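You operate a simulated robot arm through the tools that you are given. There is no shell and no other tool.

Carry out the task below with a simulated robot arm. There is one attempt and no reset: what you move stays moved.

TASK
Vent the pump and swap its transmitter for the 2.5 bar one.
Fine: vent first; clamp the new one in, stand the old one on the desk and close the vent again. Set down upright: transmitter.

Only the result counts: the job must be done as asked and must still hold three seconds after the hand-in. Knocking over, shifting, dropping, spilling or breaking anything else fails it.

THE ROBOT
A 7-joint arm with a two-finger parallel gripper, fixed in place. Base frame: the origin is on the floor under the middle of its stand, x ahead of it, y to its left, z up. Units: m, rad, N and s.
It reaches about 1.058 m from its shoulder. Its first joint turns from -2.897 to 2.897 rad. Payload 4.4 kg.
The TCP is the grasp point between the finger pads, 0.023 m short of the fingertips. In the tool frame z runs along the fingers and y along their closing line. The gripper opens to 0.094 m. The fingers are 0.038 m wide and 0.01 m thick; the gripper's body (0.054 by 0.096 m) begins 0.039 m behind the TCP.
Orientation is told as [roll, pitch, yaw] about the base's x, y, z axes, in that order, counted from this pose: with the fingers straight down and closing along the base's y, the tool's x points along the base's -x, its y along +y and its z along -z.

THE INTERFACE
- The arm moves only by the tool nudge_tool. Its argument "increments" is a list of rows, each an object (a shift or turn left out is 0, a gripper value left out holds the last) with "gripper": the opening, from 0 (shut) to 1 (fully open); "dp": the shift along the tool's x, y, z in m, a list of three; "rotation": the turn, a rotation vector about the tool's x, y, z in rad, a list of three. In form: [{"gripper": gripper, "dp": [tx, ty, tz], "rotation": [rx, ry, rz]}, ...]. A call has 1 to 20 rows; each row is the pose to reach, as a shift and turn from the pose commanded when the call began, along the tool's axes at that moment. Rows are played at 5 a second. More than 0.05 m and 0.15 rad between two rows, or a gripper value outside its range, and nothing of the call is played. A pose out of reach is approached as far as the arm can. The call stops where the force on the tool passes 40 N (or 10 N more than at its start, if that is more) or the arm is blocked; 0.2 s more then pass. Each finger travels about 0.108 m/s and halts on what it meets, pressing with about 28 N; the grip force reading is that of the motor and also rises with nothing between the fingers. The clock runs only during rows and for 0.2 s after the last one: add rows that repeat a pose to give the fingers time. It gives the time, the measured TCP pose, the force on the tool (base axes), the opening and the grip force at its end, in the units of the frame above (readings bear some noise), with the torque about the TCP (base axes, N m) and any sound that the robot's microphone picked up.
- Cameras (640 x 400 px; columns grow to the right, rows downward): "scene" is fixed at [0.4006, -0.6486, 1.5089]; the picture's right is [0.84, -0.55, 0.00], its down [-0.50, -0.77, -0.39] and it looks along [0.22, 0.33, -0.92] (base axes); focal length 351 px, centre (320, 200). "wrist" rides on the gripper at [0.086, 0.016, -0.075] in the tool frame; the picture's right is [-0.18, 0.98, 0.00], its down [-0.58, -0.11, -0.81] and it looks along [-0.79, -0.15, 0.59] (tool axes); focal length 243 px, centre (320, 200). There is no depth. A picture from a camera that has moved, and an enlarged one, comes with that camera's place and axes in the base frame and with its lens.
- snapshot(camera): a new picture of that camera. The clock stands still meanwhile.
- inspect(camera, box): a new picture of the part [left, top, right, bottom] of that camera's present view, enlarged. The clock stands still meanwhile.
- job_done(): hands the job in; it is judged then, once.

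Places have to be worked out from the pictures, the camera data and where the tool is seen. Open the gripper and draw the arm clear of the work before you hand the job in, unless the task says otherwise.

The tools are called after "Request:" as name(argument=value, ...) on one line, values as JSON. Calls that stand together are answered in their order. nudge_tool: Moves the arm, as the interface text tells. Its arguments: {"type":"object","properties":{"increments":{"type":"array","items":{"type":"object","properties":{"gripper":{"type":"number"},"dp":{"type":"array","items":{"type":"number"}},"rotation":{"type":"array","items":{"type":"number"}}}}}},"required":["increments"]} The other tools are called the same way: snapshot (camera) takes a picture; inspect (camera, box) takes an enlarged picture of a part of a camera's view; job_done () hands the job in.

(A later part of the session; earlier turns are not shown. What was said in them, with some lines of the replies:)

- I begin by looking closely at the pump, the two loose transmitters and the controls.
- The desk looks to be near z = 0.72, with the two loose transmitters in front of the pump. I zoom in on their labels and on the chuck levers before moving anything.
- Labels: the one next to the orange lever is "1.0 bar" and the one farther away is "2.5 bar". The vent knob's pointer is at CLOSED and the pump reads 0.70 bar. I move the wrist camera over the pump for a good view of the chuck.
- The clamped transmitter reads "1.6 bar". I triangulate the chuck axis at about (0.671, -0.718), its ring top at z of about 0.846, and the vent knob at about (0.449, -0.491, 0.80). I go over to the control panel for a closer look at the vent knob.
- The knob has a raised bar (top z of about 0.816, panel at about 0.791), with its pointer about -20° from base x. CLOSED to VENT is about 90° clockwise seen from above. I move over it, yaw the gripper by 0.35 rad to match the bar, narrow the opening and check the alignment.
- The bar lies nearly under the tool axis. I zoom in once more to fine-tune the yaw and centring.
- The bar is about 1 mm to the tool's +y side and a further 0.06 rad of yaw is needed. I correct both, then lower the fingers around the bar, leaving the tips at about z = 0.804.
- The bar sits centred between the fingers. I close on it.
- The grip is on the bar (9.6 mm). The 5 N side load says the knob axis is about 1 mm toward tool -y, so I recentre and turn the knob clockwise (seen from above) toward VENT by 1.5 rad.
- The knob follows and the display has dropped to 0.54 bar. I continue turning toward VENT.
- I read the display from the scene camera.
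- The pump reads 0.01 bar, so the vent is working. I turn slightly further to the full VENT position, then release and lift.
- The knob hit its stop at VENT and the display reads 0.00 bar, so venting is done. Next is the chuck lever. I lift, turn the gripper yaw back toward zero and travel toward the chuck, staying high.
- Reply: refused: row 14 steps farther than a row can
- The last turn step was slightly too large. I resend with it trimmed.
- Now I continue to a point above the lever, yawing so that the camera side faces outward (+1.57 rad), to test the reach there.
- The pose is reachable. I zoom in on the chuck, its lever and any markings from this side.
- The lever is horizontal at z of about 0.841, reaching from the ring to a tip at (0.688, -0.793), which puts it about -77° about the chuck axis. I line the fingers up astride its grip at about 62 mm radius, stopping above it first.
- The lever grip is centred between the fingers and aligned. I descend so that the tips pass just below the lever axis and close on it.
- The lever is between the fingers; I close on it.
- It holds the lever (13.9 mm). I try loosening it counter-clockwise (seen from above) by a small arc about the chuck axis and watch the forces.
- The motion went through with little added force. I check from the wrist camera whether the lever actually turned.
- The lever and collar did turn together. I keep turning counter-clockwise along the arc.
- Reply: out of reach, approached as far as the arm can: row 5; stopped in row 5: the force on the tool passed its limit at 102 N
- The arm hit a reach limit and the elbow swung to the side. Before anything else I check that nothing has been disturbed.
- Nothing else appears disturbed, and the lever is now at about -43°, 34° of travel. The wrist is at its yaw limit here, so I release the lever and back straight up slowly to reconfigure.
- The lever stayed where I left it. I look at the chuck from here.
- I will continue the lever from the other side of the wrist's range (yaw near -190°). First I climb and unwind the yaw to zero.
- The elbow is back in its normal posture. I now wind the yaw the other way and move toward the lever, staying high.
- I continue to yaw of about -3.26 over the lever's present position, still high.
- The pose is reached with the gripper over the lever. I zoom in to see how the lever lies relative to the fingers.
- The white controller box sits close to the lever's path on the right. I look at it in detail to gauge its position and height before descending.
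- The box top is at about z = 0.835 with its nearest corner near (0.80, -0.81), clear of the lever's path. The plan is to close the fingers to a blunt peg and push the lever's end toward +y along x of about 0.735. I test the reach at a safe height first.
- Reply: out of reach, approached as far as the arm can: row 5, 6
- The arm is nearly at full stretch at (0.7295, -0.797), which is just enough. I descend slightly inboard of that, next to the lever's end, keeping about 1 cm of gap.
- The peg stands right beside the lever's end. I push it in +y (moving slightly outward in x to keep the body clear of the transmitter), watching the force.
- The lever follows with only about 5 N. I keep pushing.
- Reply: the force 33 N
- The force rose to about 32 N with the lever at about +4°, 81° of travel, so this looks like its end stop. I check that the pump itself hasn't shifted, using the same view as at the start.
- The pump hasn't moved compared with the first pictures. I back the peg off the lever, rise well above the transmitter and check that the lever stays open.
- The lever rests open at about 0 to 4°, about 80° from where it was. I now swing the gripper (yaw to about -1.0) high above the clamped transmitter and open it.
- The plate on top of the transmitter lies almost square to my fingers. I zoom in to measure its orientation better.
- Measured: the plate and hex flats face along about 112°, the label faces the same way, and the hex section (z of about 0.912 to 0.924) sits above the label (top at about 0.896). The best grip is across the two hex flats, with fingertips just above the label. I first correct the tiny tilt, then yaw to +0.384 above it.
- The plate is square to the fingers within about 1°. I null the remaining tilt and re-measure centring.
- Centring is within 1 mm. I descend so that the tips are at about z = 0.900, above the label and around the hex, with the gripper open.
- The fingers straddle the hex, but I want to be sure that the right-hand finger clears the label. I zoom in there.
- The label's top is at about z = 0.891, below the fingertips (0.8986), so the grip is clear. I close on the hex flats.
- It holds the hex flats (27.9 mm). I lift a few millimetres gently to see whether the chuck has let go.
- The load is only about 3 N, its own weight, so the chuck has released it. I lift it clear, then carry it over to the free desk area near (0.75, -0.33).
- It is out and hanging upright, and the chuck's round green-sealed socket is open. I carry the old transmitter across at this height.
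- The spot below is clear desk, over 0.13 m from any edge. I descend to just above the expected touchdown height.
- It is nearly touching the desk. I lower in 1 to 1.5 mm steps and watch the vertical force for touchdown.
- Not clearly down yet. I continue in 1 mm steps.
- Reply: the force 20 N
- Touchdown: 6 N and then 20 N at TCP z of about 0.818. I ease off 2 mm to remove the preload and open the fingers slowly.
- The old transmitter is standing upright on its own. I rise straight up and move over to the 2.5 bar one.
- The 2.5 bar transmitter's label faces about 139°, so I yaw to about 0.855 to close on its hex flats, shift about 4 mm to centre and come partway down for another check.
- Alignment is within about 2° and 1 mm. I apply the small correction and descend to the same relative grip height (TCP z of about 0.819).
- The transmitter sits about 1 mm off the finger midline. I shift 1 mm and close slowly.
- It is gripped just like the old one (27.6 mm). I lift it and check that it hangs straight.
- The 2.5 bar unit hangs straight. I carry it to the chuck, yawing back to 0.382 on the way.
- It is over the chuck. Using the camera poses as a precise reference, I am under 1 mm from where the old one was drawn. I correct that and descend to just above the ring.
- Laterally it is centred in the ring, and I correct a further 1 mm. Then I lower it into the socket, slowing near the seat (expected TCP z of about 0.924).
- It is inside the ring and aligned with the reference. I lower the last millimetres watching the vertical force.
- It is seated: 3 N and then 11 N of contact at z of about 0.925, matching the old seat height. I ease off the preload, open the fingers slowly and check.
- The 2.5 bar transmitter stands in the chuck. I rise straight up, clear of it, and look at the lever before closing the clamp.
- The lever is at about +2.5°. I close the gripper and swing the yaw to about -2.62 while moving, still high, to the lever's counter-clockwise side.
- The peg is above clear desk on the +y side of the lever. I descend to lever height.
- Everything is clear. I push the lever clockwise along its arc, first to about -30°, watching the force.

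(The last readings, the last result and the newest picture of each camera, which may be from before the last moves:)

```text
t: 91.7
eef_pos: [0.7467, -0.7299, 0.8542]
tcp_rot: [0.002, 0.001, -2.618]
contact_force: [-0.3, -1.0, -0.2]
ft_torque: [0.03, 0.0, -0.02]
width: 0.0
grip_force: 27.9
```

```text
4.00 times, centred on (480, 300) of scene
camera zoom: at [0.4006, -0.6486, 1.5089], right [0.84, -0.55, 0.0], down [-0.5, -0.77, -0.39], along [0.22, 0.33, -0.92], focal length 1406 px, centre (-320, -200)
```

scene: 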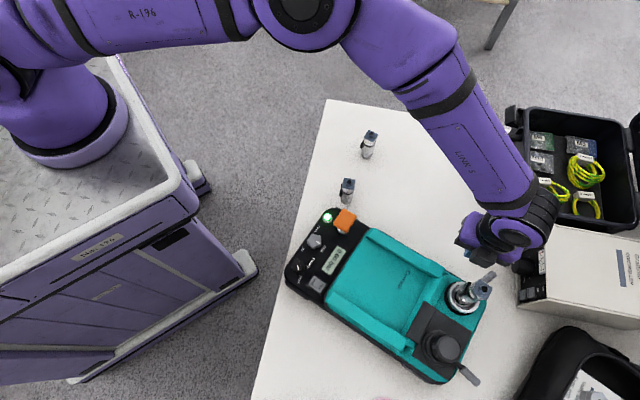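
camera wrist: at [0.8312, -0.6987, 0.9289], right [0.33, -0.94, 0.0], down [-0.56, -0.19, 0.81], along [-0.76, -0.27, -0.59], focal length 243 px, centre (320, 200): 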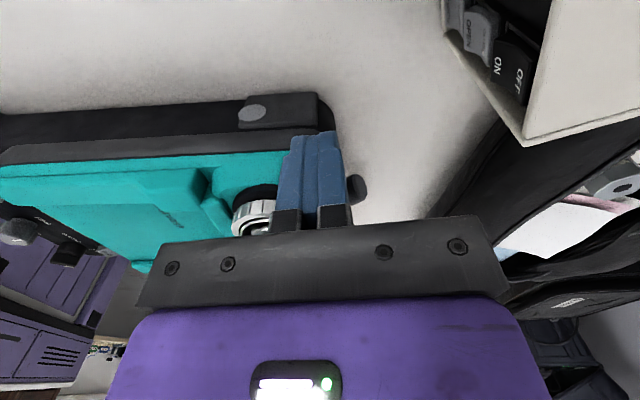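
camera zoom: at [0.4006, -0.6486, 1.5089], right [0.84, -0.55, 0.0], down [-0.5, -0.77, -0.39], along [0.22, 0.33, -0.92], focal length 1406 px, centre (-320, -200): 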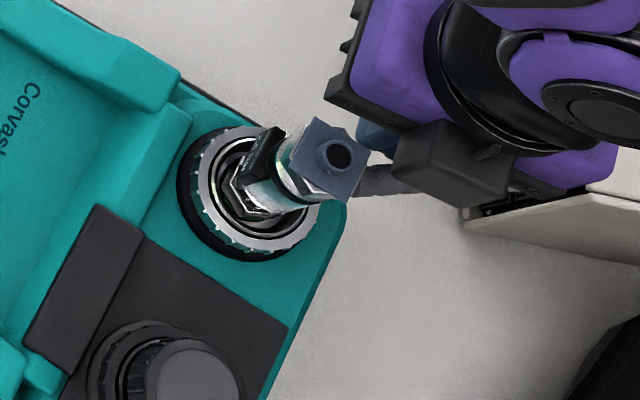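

The lever follows with almost no force. I continue to about -60°.

Request:
nudge_tool(increments=[{"dp": [-0.0048, 0.0044, 0]}, {"dp": [-0.0095, 0.0088, 0]}, {"dp": [-0.0152, 0.0125, 0]}, {"dp": [-0.0209, 0.016, 0]}, {"dp": [-0.0274, 0.0187, 0]}, {"dp": [-0.0339, 0.021, 0]}])

Request:
snapshot(camera="wrist")

Request:
inspect(camera="scene", box=[430, 250, 530, 350])

```text
t: 93.0
eef_pos: [0.7291, -0.7636, 0.8534]
tcp_rot: [0.001, -0.001, -2.618]
contact_force: [0.7, -0.6, -0.4]
ft_torque: [-0.02, 0.0, 0.01]
width: 0.0
grip_force: 27.8
```

```text
taken
camera wrist: at [0.8132, -0.7336, 0.9298], right [0.33, -0.94, 0.0], down [-0.56, -0.19, 0.81], along [-0.76, -0.27, -0.59], focal length 243 px, centre (320, 200)
```

wrist: 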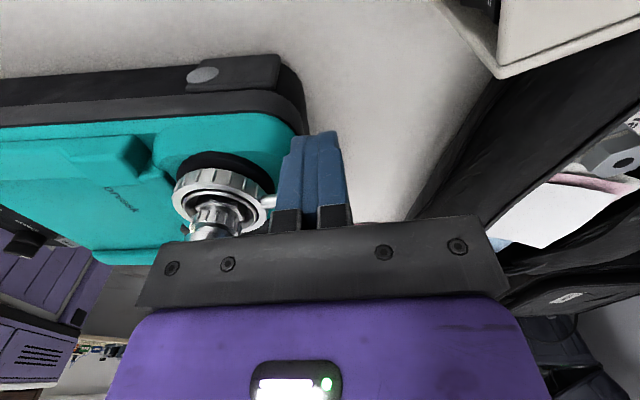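

```text
4.00 times, centred on (480, 300) of scene
camera zoom: at [0.4006, -0.6486, 1.5089], right [0.84, -0.55, 0.0], down [-0.5, -0.77, -0.39], along [0.22, 0.33, -0.92], focal length 1406 px, centre (-320, -200)
```

zoom: 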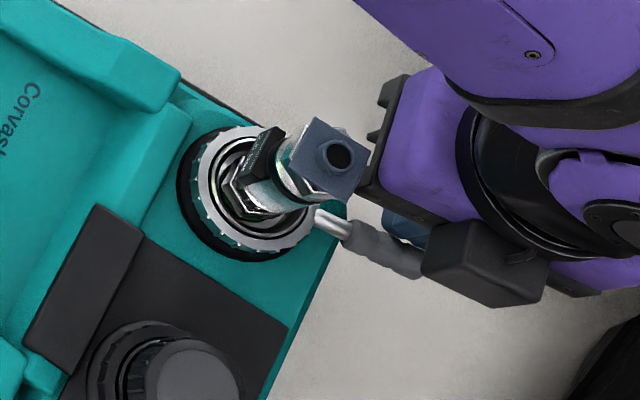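

It is now near -60°. I push on toward the original clamped angle of about -77°, in small steps.

Request:
nudge_tool(increments=[{"dp": [-0.0055, 0.002, 0]}, {"dp": [-0.0109, 0.0039, 0]}, {"dp": [-0.0137, 0.0044, 0]}, {"dp": [-0.0164, 0.0049, 0]}, {"dp": [-0.019, 0.0054, 0]}, {"dp": [-0.019, 0.0054, 0]}])

Request:
snapshot(camera="wrist")

Request:
inspect(camera="scene", box=[430, 250, 530, 350])

```text
t: 94.5
eef_pos: [0.7149, -0.7788, 0.8519]
tcp_rot: [0.002, 0.001, -2.62]
contact_force: [-0.9, 0.3, -0.6]
ft_torque: [0.01, -0.03, -0.04]
width: 0.0
grip_force: 27.7
```

```text
taken
camera wrist: at [0.7981, -0.7481, 0.9293], right [0.33, -0.94, 0.0], down [-0.56, -0.19, 0.81], along [-0.76, -0.27, -0.59], focal length 243 px, centre (320, 200)
```

wrist: 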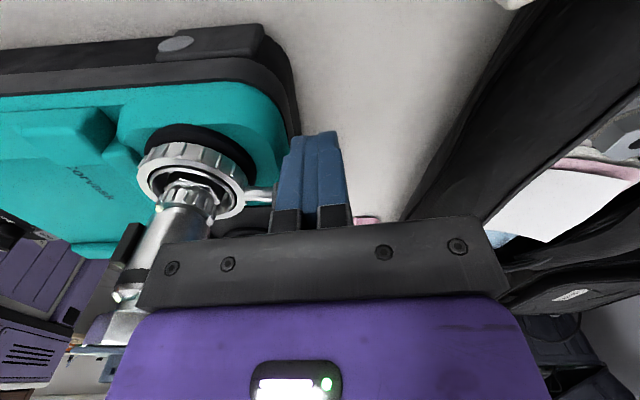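

```text
4.00 times, centred on (480, 300) of scene
camera zoom: at [0.4006, -0.6486, 1.5089], right [0.84, -0.55, 0.0], down [-0.5, -0.77, -0.39], along [0.22, 0.33, -0.92], focal length 1406 px, centre (-320, -200)
```

zoom: 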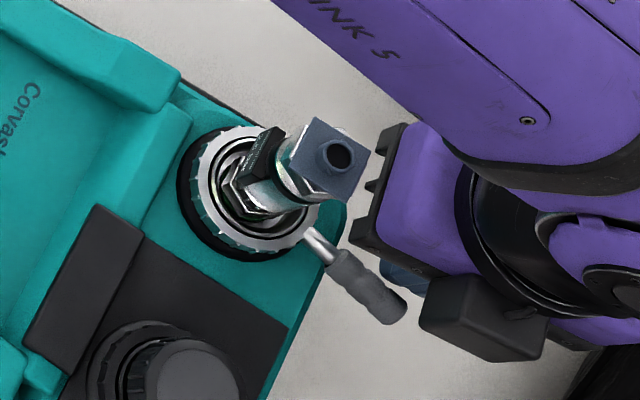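

The lever is back at about -77°, its original clamped angle, with no resistance seen yet. I push a few millimetres more to feel for the stop.

Request:
nudge_tool(increments=[{"dp": [-0.0015, 0.0002, 0]}, {"dp": [-0.003, 0.0003, 0]}, {"dp": [-0.0045, 0.0004, 0]}, {"dp": [-0.006, 0.0005, 0]}, {"dp": [-0.006, 0.0005, 0]}])

Request:
inspect(camera="scene", box=[430, 250, 530, 350])

```text
t: 95.7
eef_pos: [0.711, -0.7808, 0.8542]
tcp_rot: [0.002, 0.002, -2.617]
contact_force: [13.1, 8.4, 1.2]
ft_torque: [0.1, -0.15, -0.13]
width: 0.0001
grip_force: 28.1
```

```text
4.00 times, centred on (480, 300) of scene
camera zoom: at [0.4006, -0.6486, 1.5089], right [0.84, -0.55, 0.0], down [-0.5, -0.77, -0.39], along [0.22, 0.33, -0.92], focal length 1406 px, centre (-320, -200)
```

zoom: 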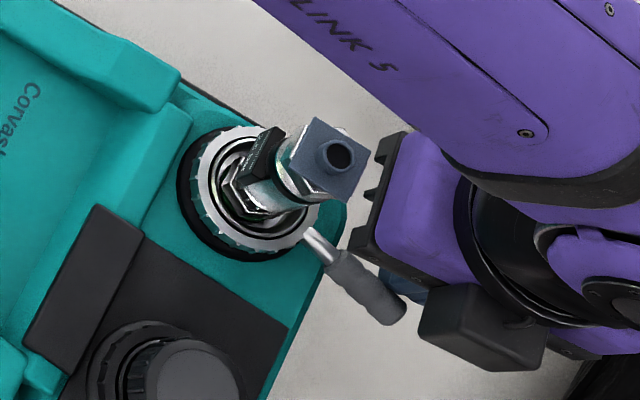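

Resistance of about 16 N now, with the lever tip unchanged, so it has reached its stop. I press slightly firmer to make sure it is fully clamped, then back off.

Request:
nudge_tool(increments=[{"dp": [-0.001, 0.0, 0]}, {"dp": [-0.002, 0.0, 0]}, {"dp": [-0.002, 0.0, 0]}])

Request:
nudge_tool(increments=[{"dp": [0.006, 0, 0]}, {"dp": [0.018, 0, 0]}, {"dp": [0.03, 0, -0.002]}, {"dp": [0.035, -0.01, -0.04]}, {"dp": [0.035, -0.02, -0.08]}, {"dp": [0.035, -0.03, -0.12]}, {"dp": [0.035, -0.03, -0.16]}, {"dp": [0.035, -0.03, -0.2]}, {"dp": [0.035, -0.03, -0.2]}])

Request:
inspect(camera="scene", box=[435, 265, 510, 335])

Request:
snapshot(camera="wrist")

```text
t: 96.5
eef_pos: [0.7091, -0.783, 0.8538]
tcp_rot: [0.004, 0.0, -2.618]
contact_force: [21.5, 1.9, 0.8]
ft_torque: [-0.02, -0.29, -0.02]
width: 0.0003
grip_force: 28.1
```

```text
t: 98.5
eef_pos: [0.7221, -0.7362, 1.0534]
tcp_rot: [0.001, 0.0, -2.62]
contact_force: [-0.3, 0.8, -0.4]
ft_torque: [-0.02, 0.01, -0.02]
width: 0.0001
grip_force: 27.8
```

```text
5.71 times, centred on (472, 300) of scene
camera zoom: at [0.4006, -0.6486, 1.5089], right [0.84, -0.55, 0.0], down [-0.5, -0.77, -0.39], along [0.22, 0.33, -0.92], focal length 2008 px, centre (-551, -371)
```

zoom: 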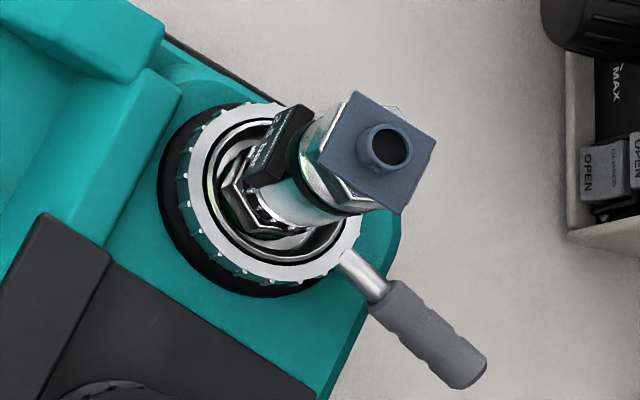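

```text
taken
camera wrist: at [0.807, -0.7078, 1.1291], right [0.33, -0.94, 0.0], down [-0.56, -0.19, 0.81], along [-0.76, -0.27, -0.59], focal length 243 px, centre (320, 200)
```

wrist: 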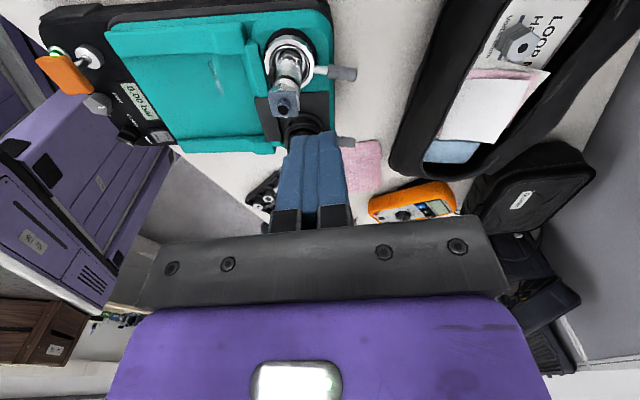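

The lever is back at its stop and the 2.5 bar unit stands clamped. The pump seems a hair different in this view from the start, so I compare with identical views taken earlier.

Request:
inspect(camera="scene", box=[410, 310, 490, 390])

Request:
inspect(camera="scene", box=[285, 205, 365, 305])

Request:
inspect(camera="scene", box=[325, 165, 425, 225])

```text
5.00 times, centred on (450, 350) of scene
camera zoom: at [0.4006, -0.6486, 1.5089], right [0.84, -0.55, 0.0], down [-0.5, -0.77, -0.39], along [0.22, 0.33, -0.92], focal length 1757 px, centre (-330, -550)
```

zoom: 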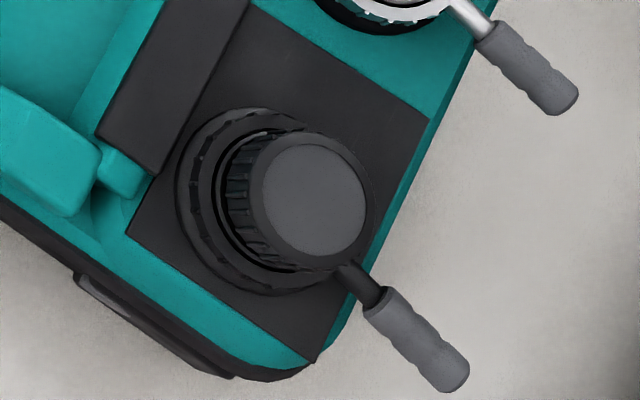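

```text
4.00 times, centred on (325, 255) of scene
camera zoom: at [0.4006, -0.6486, 1.5089], right [0.84, -0.55, 0.0], down [-0.5, -0.77, -0.39], along [0.22, 0.33, -0.92], focal length 1406 px, centre (300, -20)
```

zoom: 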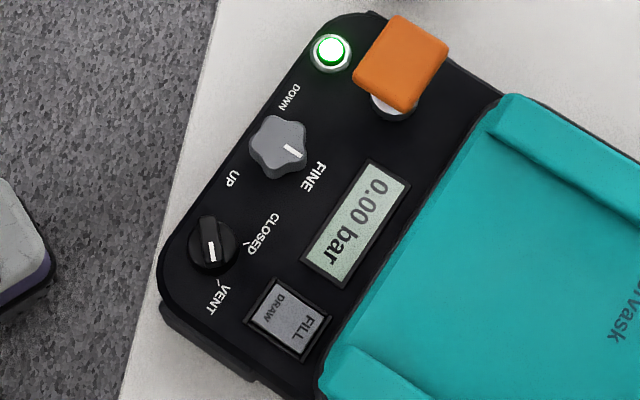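

```text
6.40 times, centred on (375, 195) of scene
camera zoom: at [0.4006, -0.6486, 1.5089], right [0.84, -0.55, 0.0], down [-0.5, -0.77, -0.39], along [0.22, 0.33, -0.92], focal length 2249 px, centre (-32, 232)
```

zoom: 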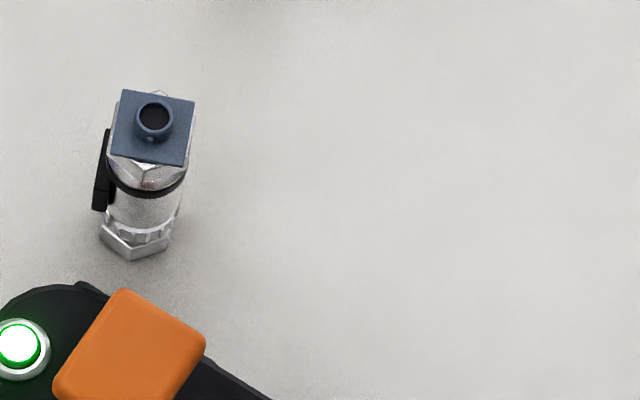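

The clamp lever is back at its original angle. Comparing views, the pump crept about 2 mm when the lever met its stop, so I will be gentle from here. The 1.0 bar unit is untouched and the vent still points at VENT. I travel back to the vent knob at height, yawing to -1.97.

Request:
nudge_tool(increments=[{"dp": [-0.0116, -0.0346, 0], "rotation": [0, 0, -0.065]}, {"dp": [-0.0232, -0.0692, 0], "rotation": [0, 0, -0.13]}, {"dp": [-0.0348, -0.1038, 0], "rotation": [0, 0, -0.195]}, {"dp": [-0.0464, -0.1384, 0], "rotation": [0, 0, -0.26]}, {"dp": [-0.058, -0.173, 0], "rotation": [0, 0, -0.325]}, {"dp": [-0.0697, -0.2075, 0], "rotation": [0, 0, -0.39]}, {"dp": [-0.0813, -0.2421, 0], "rotation": [0, 0, -0.455]}, {"dp": [-0.0929, -0.2767, 0.02], "rotation": [0, 0, -0.52]}, {"dp": [-0.1045, -0.3113, 0.05], "rotation": [0, 0, -0.585], "gripper": 0.3}, {"dp": [-0.1161, -0.3459, 0.08], "rotation": [0, 0, -0.65], "gripper": 0.3}, {"dp": [-0.1161, -0.3459, 0.12], "rotation": [0, 0, -0.65], "gripper": 0.3}, {"dp": [-0.1161, -0.3459, 0.12], "rotation": [0, 0, -0.65], "gripper": 0.3}])

Request:
snapshot(camera="wrist")

Request:
inspect(camera="wrist", box=[260, 30, 380, 130])

Request:
snapshot(camera="scene")

```text
t: 101.0
eef_pos: [0.4508, -0.4954, 0.9338]
tcp_rot: [0.002, -0.002, -1.969]
contact_force: [-0.4, -0.5, 0.0]
ft_torque: [0.02, 0.03, -0.01]
width: 0.028
grip_force: 0.1
```

```text
taken
camera wrist: at [0.4994, -0.4216, 1.0084], right [0.83, -0.55, 0.0], down [-0.33, -0.49, 0.81], along [-0.44, -0.67, -0.59], focal length 243 px, centre (320, 200)
```

wrist: 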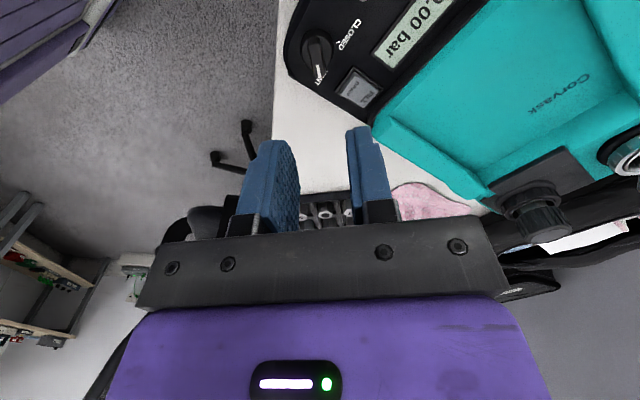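

```text
4.00 times, centred on (320, 80) of wrist
camera zoom: at [0.4994, -0.4216, 1.0084], right [0.83, -0.55, 0.0], down [-0.33, -0.49, 0.81], along [-0.44, -0.67, -0.59], focal length 970 px, centre (320, 680)
```

zoom: 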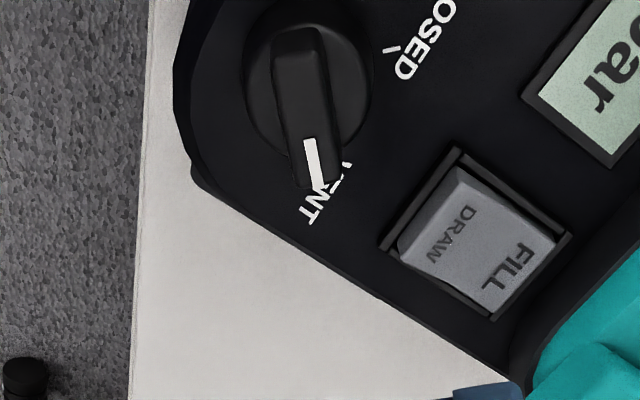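

```text
taken
```

scene: 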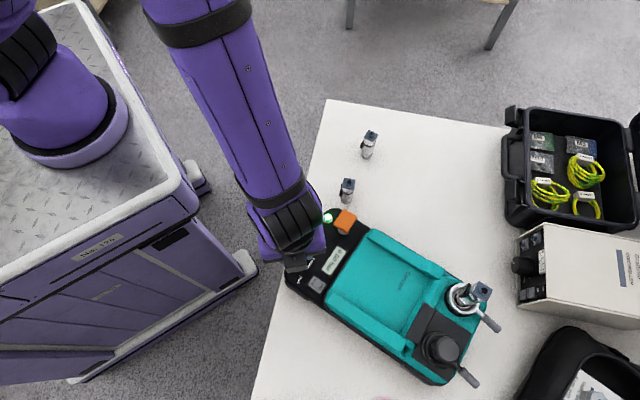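

I zoom in on the knob to re-measure its bar's centre and angle for the new grip.

Request:
inspect(camera="wrist", box=[290, 25, 350, 85])

```text
6.67 times, centred on (320, 55) of wrist
camera zoom: at [0.4994, -0.4216, 1.0084], right [0.83, -0.55, 0.0], down [-0.33, -0.49, 0.81], along [-0.44, -0.67, -0.59], focal length 1618 px, centre (320, 1167)
```

zoom: 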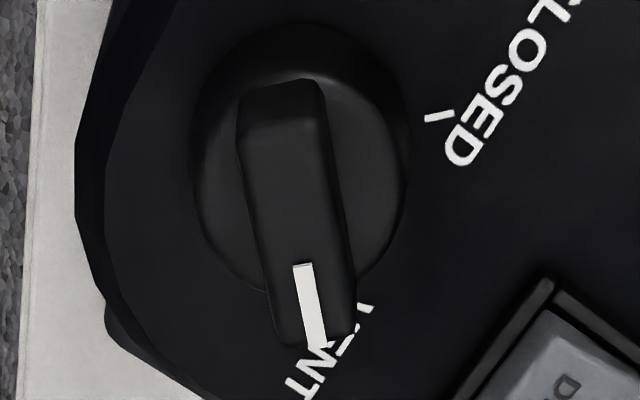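

The bar's centre is about 2 mm off in both directions and 0.03 rad in yaw. I correct and descend around it to the same height as before.

Request:
nudge_tool(increments=[{"dp": [0.0021, -0.0019, 0.03], "rotation": [0, 0, 0.03], "gripper": 0.3}, {"dp": [0.0021, -0.0019, 0.06], "rotation": [0, 0, 0.03]}, {"dp": [0.0021, -0.0019, 0.085], "rotation": [0, 0, 0.03]}, {"dp": [0.0021, -0.0019, 0.106], "rotation": [0, 0, 0.03]}, {"dp": [0.0021, -0.0019, 0.106], "rotation": [0, 0, 0.03]}])

Request:
inspect(camera="wrist", box=[260, 90, 380, 200])

```text
t: 102.2
eef_pos: [0.449, -0.4951, 0.8277]
tcp_rot: [0.003, -0.002, -2.0]
contact_force: [-0.4, 0.4, -0.3]
ft_torque: [-0.02, 0.01, -0.03]
width: 0.0281
grip_force: 0.0
```

```text
3.64 times, centred on (320, 145) of wrist
camera zoom: at [0.5008, -0.4218, 0.9028], right [0.82, -0.58, 0.0], down [-0.34, -0.48, 0.81], along [-0.46, -0.66, -0.59], focal length 882 px, centre (320, 400)
```

zoom: 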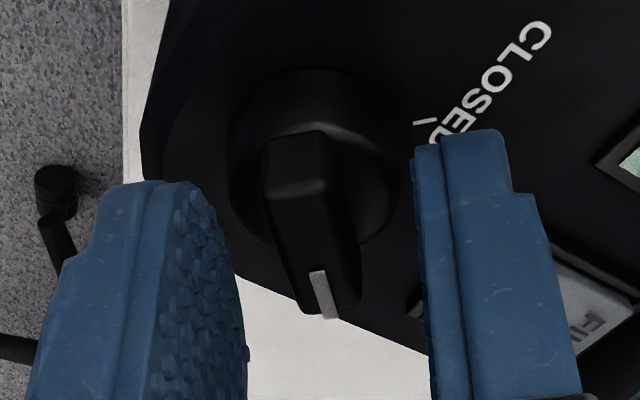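

The bar is between the fingers. I trim the position 2 mm along the fingers' width and 1.5 mm sideways so that the tool axis coincides with the knob axis, then close gently.

Request:
nudge_tool(increments=[{"dp": [0.002, -0.0015, 0], "gripper": 0.3}, {"dp": [0.002, -0.0015, 0], "gripper": 0.2}, {"dp": [0.002, -0.0015, 0], "gripper": 0.1}, {"dp": [0.002, -0.0015, 0], "gripper": 0.0}, {"dp": [0.002, -0.0015, 0], "gripper": 0.0}])

Request:
inspect(camera="wrist", box=[260, 90, 380, 200])

```text
t: 103.5
eef_pos: [0.4483, -0.4928, 0.8277]
tcp_rot: [0.001, -0.002, -1.998]
contact_force: [8.7, -6.9, 1.0]
ft_torque: [-0.15, -0.02, 0.65]
width: 0.0106
grip_force: 28.0
```

```text
3.64 times, centred on (320, 145) of wrist
camera zoom: at [0.5008, -0.4196, 0.9026], right [0.82, -0.58, 0.0], down [-0.34, -0.48, 0.81], along [-0.46, -0.66, -0.59], focal length 882 px, centre (320, 400)
```

zoom: 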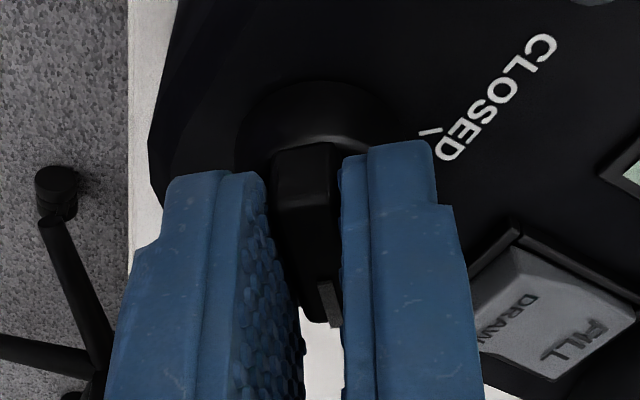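

An 11 N side load shows that the knob axis lies toward tool +y and that I'm twisting it slightly against its stop. I relax both.

Request:
nudge_tool(increments=[{"dp": [0, 0.001, 0], "rotation": [0, 0, -0.015]}, {"dp": [0, 0.0022, 0], "rotation": [0, 0, -0.03]}, {"dp": [0, 0.0022, 0], "rotation": [0, 0, -0.03]}])

```text
t: 104.2
eef_pos: [0.4496, -0.4931, 0.828]
tcp_rot: [-0.001, 0.0, -1.971]
contact_force: [-9.3, 1.0, 11.0]
ft_torque: [0.01, 0.21, 0.44]
width: 0.0099
grip_force: 28.1
```

Overshot slightly: 9 N the other way, and some vertical load. I split the difference.

Request:
nudge_tool(increments=[{"dp": [0, -0.0005, -0.0005]}, {"dp": [0, -0.001, -0.001]}, {"dp": [0, -0.001, -0.001]}])

```text
t: 105.0
eef_pos: [0.4496, -0.4925, 0.828]
tcp_rot: [0.0, 0.001, -1.969]
contact_force: [-5.3, 2.6, 0.3]
ft_torque: [0.04, 0.09, 0.28]
width: 0.0098
grip_force: 27.8
```

Loads are small now. I turn the knob counter-clockwise toward CLOSED, in two stages.

Request:
nudge_tool(increments=[{"dp": [0, -0.0003, 0], "rotation": [0, 0, -0.1]}, {"dp": [0, -0.0005, 0], "rotation": [0, 0, -0.2]}, {"dp": [0, -0.0005, 0], "rotation": [0, 0, -0.3]}, {"dp": [0, -0.0005, 0], "rotation": [0, 0, -0.4]}, {"dp": [0, -0.0005, 0], "rotation": [0, 0, -0.5]}, {"dp": [0, -0.0005, 0], "rotation": [0, 0, -0.6]}, {"dp": [0, -0.0005, 0], "rotation": [0, 0, -0.7]}])

Request:
inspect(camera="wrist", box=[240, 60, 400, 200])

```text
t: 106.7
eef_pos: [0.4483, -0.4921, 0.8273]
tcp_rot: [0.0, -0.002, -1.27]
contact_force: [-4.4, 7.4, 0.3]
ft_torque: [0.04, 0.06, 0.01]
width: 0.0099
grip_force: 27.8
```

```text
2.86 times, centred on (320, 130) of wrist
camera zoom: at [0.4395, -0.4042, 0.903], right [0.99, 0.12, 0.0], down [0.07, -0.59, 0.81], along [0.09, -0.8, -0.59], focal length 693 px, centre (320, 400)
```

zoom: 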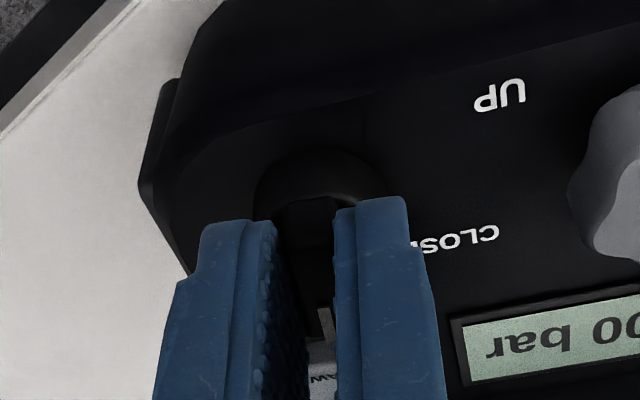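

The knob follows. I continue the turn with a small centring correction.

Request:
nudge_tool(increments=[{"dp": [0.0011, -0.0003, 0], "rotation": [0, 0, -0.1]}, {"dp": [0.0011, -0.0003, 0], "rotation": [0, 0, -0.2]}, {"dp": [0.0011, -0.0003, 0], "rotation": [0, 0, -0.3]}, {"dp": [0.0011, -0.0003, 0], "rotation": [0, 0, -0.4]}, {"dp": [0.0011, -0.0003, 0], "rotation": [0, 0, -0.5]}, {"dp": [0.0011, -0.0003, 0], "rotation": [0, 0, -0.6]}, {"dp": [0.0011, -0.0003, 0], "rotation": [0, 0, -0.7]}, {"dp": [0.0011, -0.0003, 0], "rotation": [0, 0, -0.78]}, {"dp": [0.0011, -0.0003, 0], "rotation": [0, 0, -0.78]}])

Request:
inspect(camera="wrist", box=[240, 60, 400, 200])

```text
t: 108.7
eef_pos: [0.4486, -0.4928, 0.8289]
tcp_rot: [-0.002, -0.002, -0.49]
contact_force: [1.0, -5.7, 0.3]
ft_torque: [0.07, 0.27, 0.01]
width: 0.0101
grip_force: 28.4
```

```text
2.86 times, centred on (320, 130) of wrist
camera zoom: at [0.381, -0.4364, 0.903], right [0.62, 0.78, 0.0], down [0.46, -0.37, 0.81], along [0.63, -0.5, -0.59], focal length 693 px, centre (320, 400)
```

zoom: 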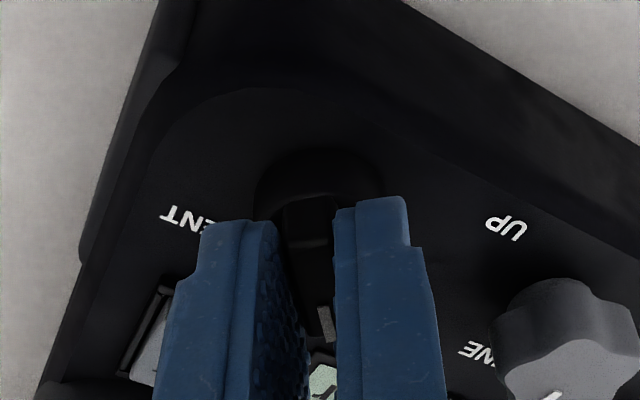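

It is almost there and not yet at the stop. I ease on in small turns, watching the torque.

Request:
nudge_tool(increments=[{"dp": [0, -0.0004, 0], "rotation": [0, 0, -0.03]}, {"dp": [0, -0.0004, 0], "rotation": [0, 0, -0.06]}, {"dp": [0, -0.0004, 0], "rotation": [0, 0, -0.06]}])

```text
t: 109.5
eef_pos: [0.4489, -0.4938, 0.8279]
tcp_rot: [-0.001, -0.002, -0.43]
contact_force: [3.9, -4.1, -0.2]
ft_torque: [0.0, -0.01, 0.01]
width: 0.0097
grip_force: 27.9
```

Request:
nudge_tool(increments=[{"rotation": [0, 0, -0.02]}, {"rotation": [0, 0, -0.035]}, {"rotation": [0, 0, -0.035]}])

```text
t: 110.2
eef_pos: [0.4475, -0.4921, 0.8262]
tcp_rot: [-0.001, -0.001, -0.392]
contact_force: [9.7, -5.3, 0.3]
ft_torque: [0.03, 0.07, -0.01]
width: 0.0099
grip_force: 27.8
```

There is no stop torque yet at yaw -0.39, only a side pull along the bar. I relieve that and turn slightly further.

Request:
nudge_tool(increments=[{"dp": [-0.001, 0, 0], "rotation": [0, 0, 0]}, {"dp": [-0.0016, -0.0002, 0], "rotation": [0, 0, -0.02]}, {"dp": [-0.0016, -0.0002, 0], "rotation": [0, 0, -0.035]}, {"dp": [-0.0016, -0.0002, 0], "rotation": [0, 0, -0.035]}])

Request:
inspect(camera="wrist", box=[240, 60, 400, 200])

```text
t: 111.2
eef_pos: [0.4477, -0.4919, 0.8272]
tcp_rot: [0.0, 0.001, -0.36]
contact_force: [-3.7, 3.1, 0.1]
ft_torque: [0.12, 0.23, -0.76]
width: 0.0102
grip_force: 27.6
```

```text
2.86 times, centred on (320, 130) of wrist
camera zoom: at [0.3746, -0.446, 0.9033], right [0.52, 0.86, 0.0], down [0.51, -0.31, 0.81], along [0.69, -0.42, -0.59], focal length 693 px, centre (320, 400)
```

zoom: 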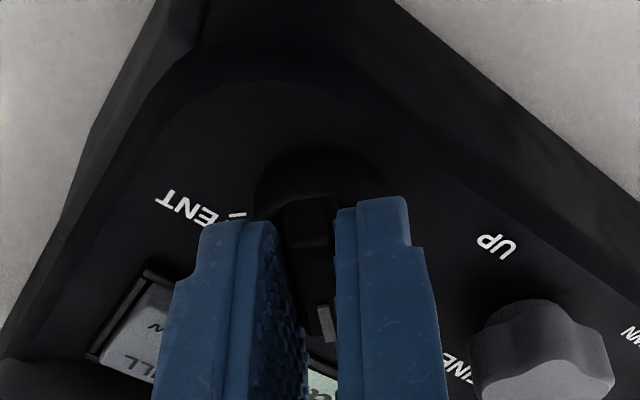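

The torque of -0.76 N·m means that the knob is at its CLOSED stop. I open the fingers and lift straight off, then check the pointer.

Request:
nudge_tool(increments=[{"gripper": 0.15}, {"gripper": 0.28}, {"gripper": 0.28}, {"dp": [0, 0, -0.02], "gripper": 0.28}, {"dp": [0, 0, -0.05], "gripper": 0.28}, {"dp": [0, 0, -0.09], "gripper": 0.28}, {"dp": [0, 0, -0.12], "gripper": 0.28}, {"dp": [0, 0, -0.12], "gripper": 0.28}])

Request:
inspect(camera="wrist", box=[250, 20, 390, 130])

Request:
snapshot(camera="scene")

```text
t: 113.0
eef_pos: [0.4499, -0.4926, 0.9483]
tcp_rot: [-0.001, -0.001, -0.36]
contact_force: [-0.2, 0.1, 0.0]
ft_torque: [0.02, 0.02, -0.04]
width: 0.0262
grip_force: 0.1
```

```text
3.64 times, centred on (320, 75) of wrist
camera zoom: at [0.3755, -0.4453, 1.0238], right [0.52, 0.86, 0.0], down [0.51, -0.31, 0.81], along [0.69, -0.42, -0.59], focal length 882 px, centre (320, 654)
```

zoom: 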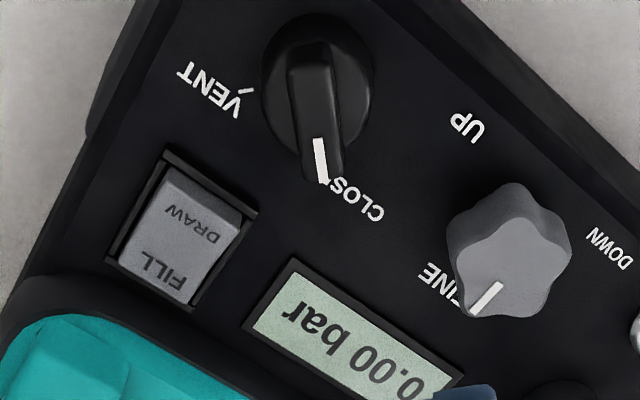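

```text
taken
```

scene: 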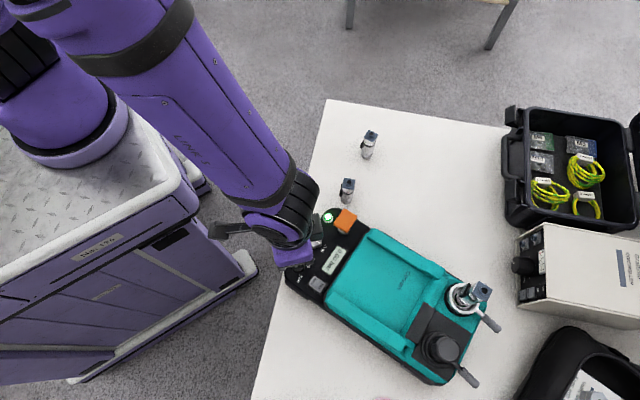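

The knob points at CLOSED and the display shows 0.00 bar. I draw the arm back up toward its start position with the gripper open, then make a final check of everything.

Request:
nudge_tool(increments=[{"dp": [0, 0, -0.04], "gripper": 0.6}, {"dp": [0, 0, -0.08], "gripper": 1.0}, {"dp": [0, 0, -0.12], "rotation": [0, 0, -0.1], "gripper": 1.0}, {"dp": [0.02, 0.02, -0.16], "rotation": [0, 0, -0.2]}, {"dp": [0.04, 0.04, -0.2], "rotation": [0, 0, -0.3]}, {"dp": [0.055, 0.05, -0.22], "rotation": [0, 0, -0.36]}, {"dp": [0.055, 0.05, -0.22], "rotation": [0, 0, -0.36]}])

Request:
snapshot(camera="scene")

Request:
inspect(camera="scene", box=[435, 265, 510, 335])

Request:
inspect(camera="scene", box=[285, 120, 445, 310])

Request:
snapshot(camera="wrist")

```text
t: 114.7
eef_pos: [0.414, -0.4251, 1.1681]
tcp_rot: [-0.001, 0.0, 0.002]
contact_force: [-0.4, -0.5, -0.8]
ft_torque: [0.0, 0.0, 0.01]
width: 0.0938
grip_force: 0.1
```

```text
taken
```

scene: 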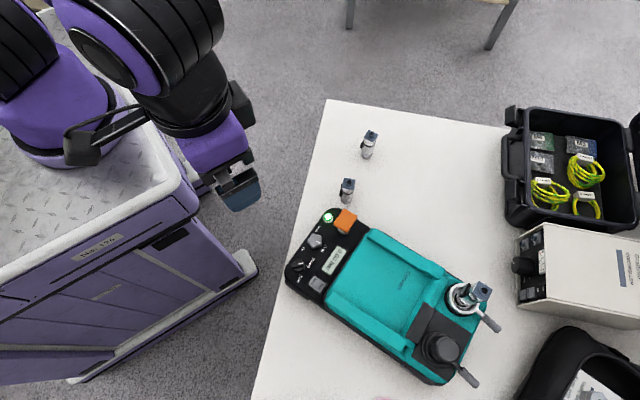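

```text
5.71 times, centred on (472, 300) of scene
camera zoom: at [0.4006, -0.6486, 1.5089], right [0.84, -0.55, 0.0], down [-0.5, -0.77, -0.39], along [0.22, 0.33, -0.92], focal length 2008 px, centre (-551, -371)
```

zoom: 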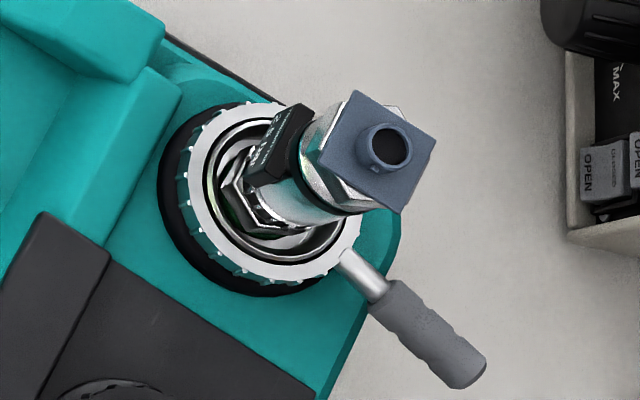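

```text
2.11 times, centred on (365, 215) of scene
camera zoom: at [0.4006, -0.6486, 1.5089], right [0.84, -0.55, 0.0], down [-0.5, -0.77, -0.39], along [0.22, 0.33, -0.92], focal length 740 px, centre (225, 168)
```

zoom: 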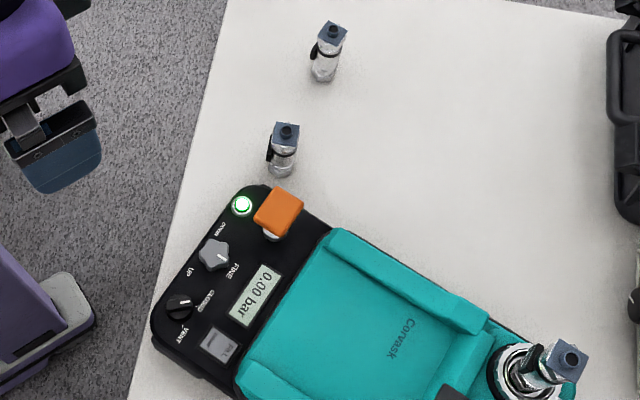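

```text
taken
camera wrist: at [0.3286, -0.4087, 1.243], right [0.18, 0.98, 0.0], down [0.58, -0.11, 0.81], along [0.79, -0.15, -0.59], focal length 243 px, centre (320, 200)
```

wrist: 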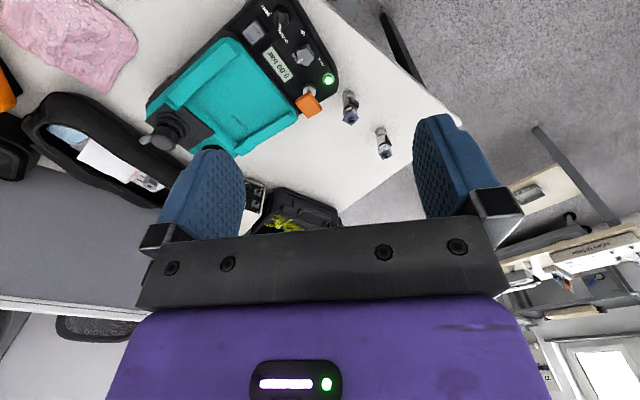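

All looks right. The 2.5 bar transmitter is clamped with its lever back at the closed angle, the 1.6 bar one stands upright on the desk, and the 1.0 bar one is untouched. The vent is at CLOSED with 0.00 bar, and the arm is clear with the gripper open. I hand the job in.

Request:
job_done()

```text
The job is handed in.
```

The transmitter swap is done and handed in. I don't have the result of the check yet.

- **Venting:** I turned the knob to VENT first, and the display fell from 0.70 to 0.00 bar before I touched the clamp.
- **Swap:** The old 1.6 bar transmitter came out and stands upright on the desk. The 2.5 bar one sits at the same height in the chuck, with the clamp lever back at its original angle and against its stop.
- **Vent closed:** The knob is back at its CLOSED stop and the display reads 0.00 bar.

**Pump moved slightly:** the pump is about 2–3 mm off its original position, most likely from pressing the clamp lever against its stop. I left it there rather than risk moving it more.

Everything else, including the 1.0 bar transmitter, looks undisturbed. I confirmed the clamp only by the lever's position and resistance, not by pulling on the transmitter.
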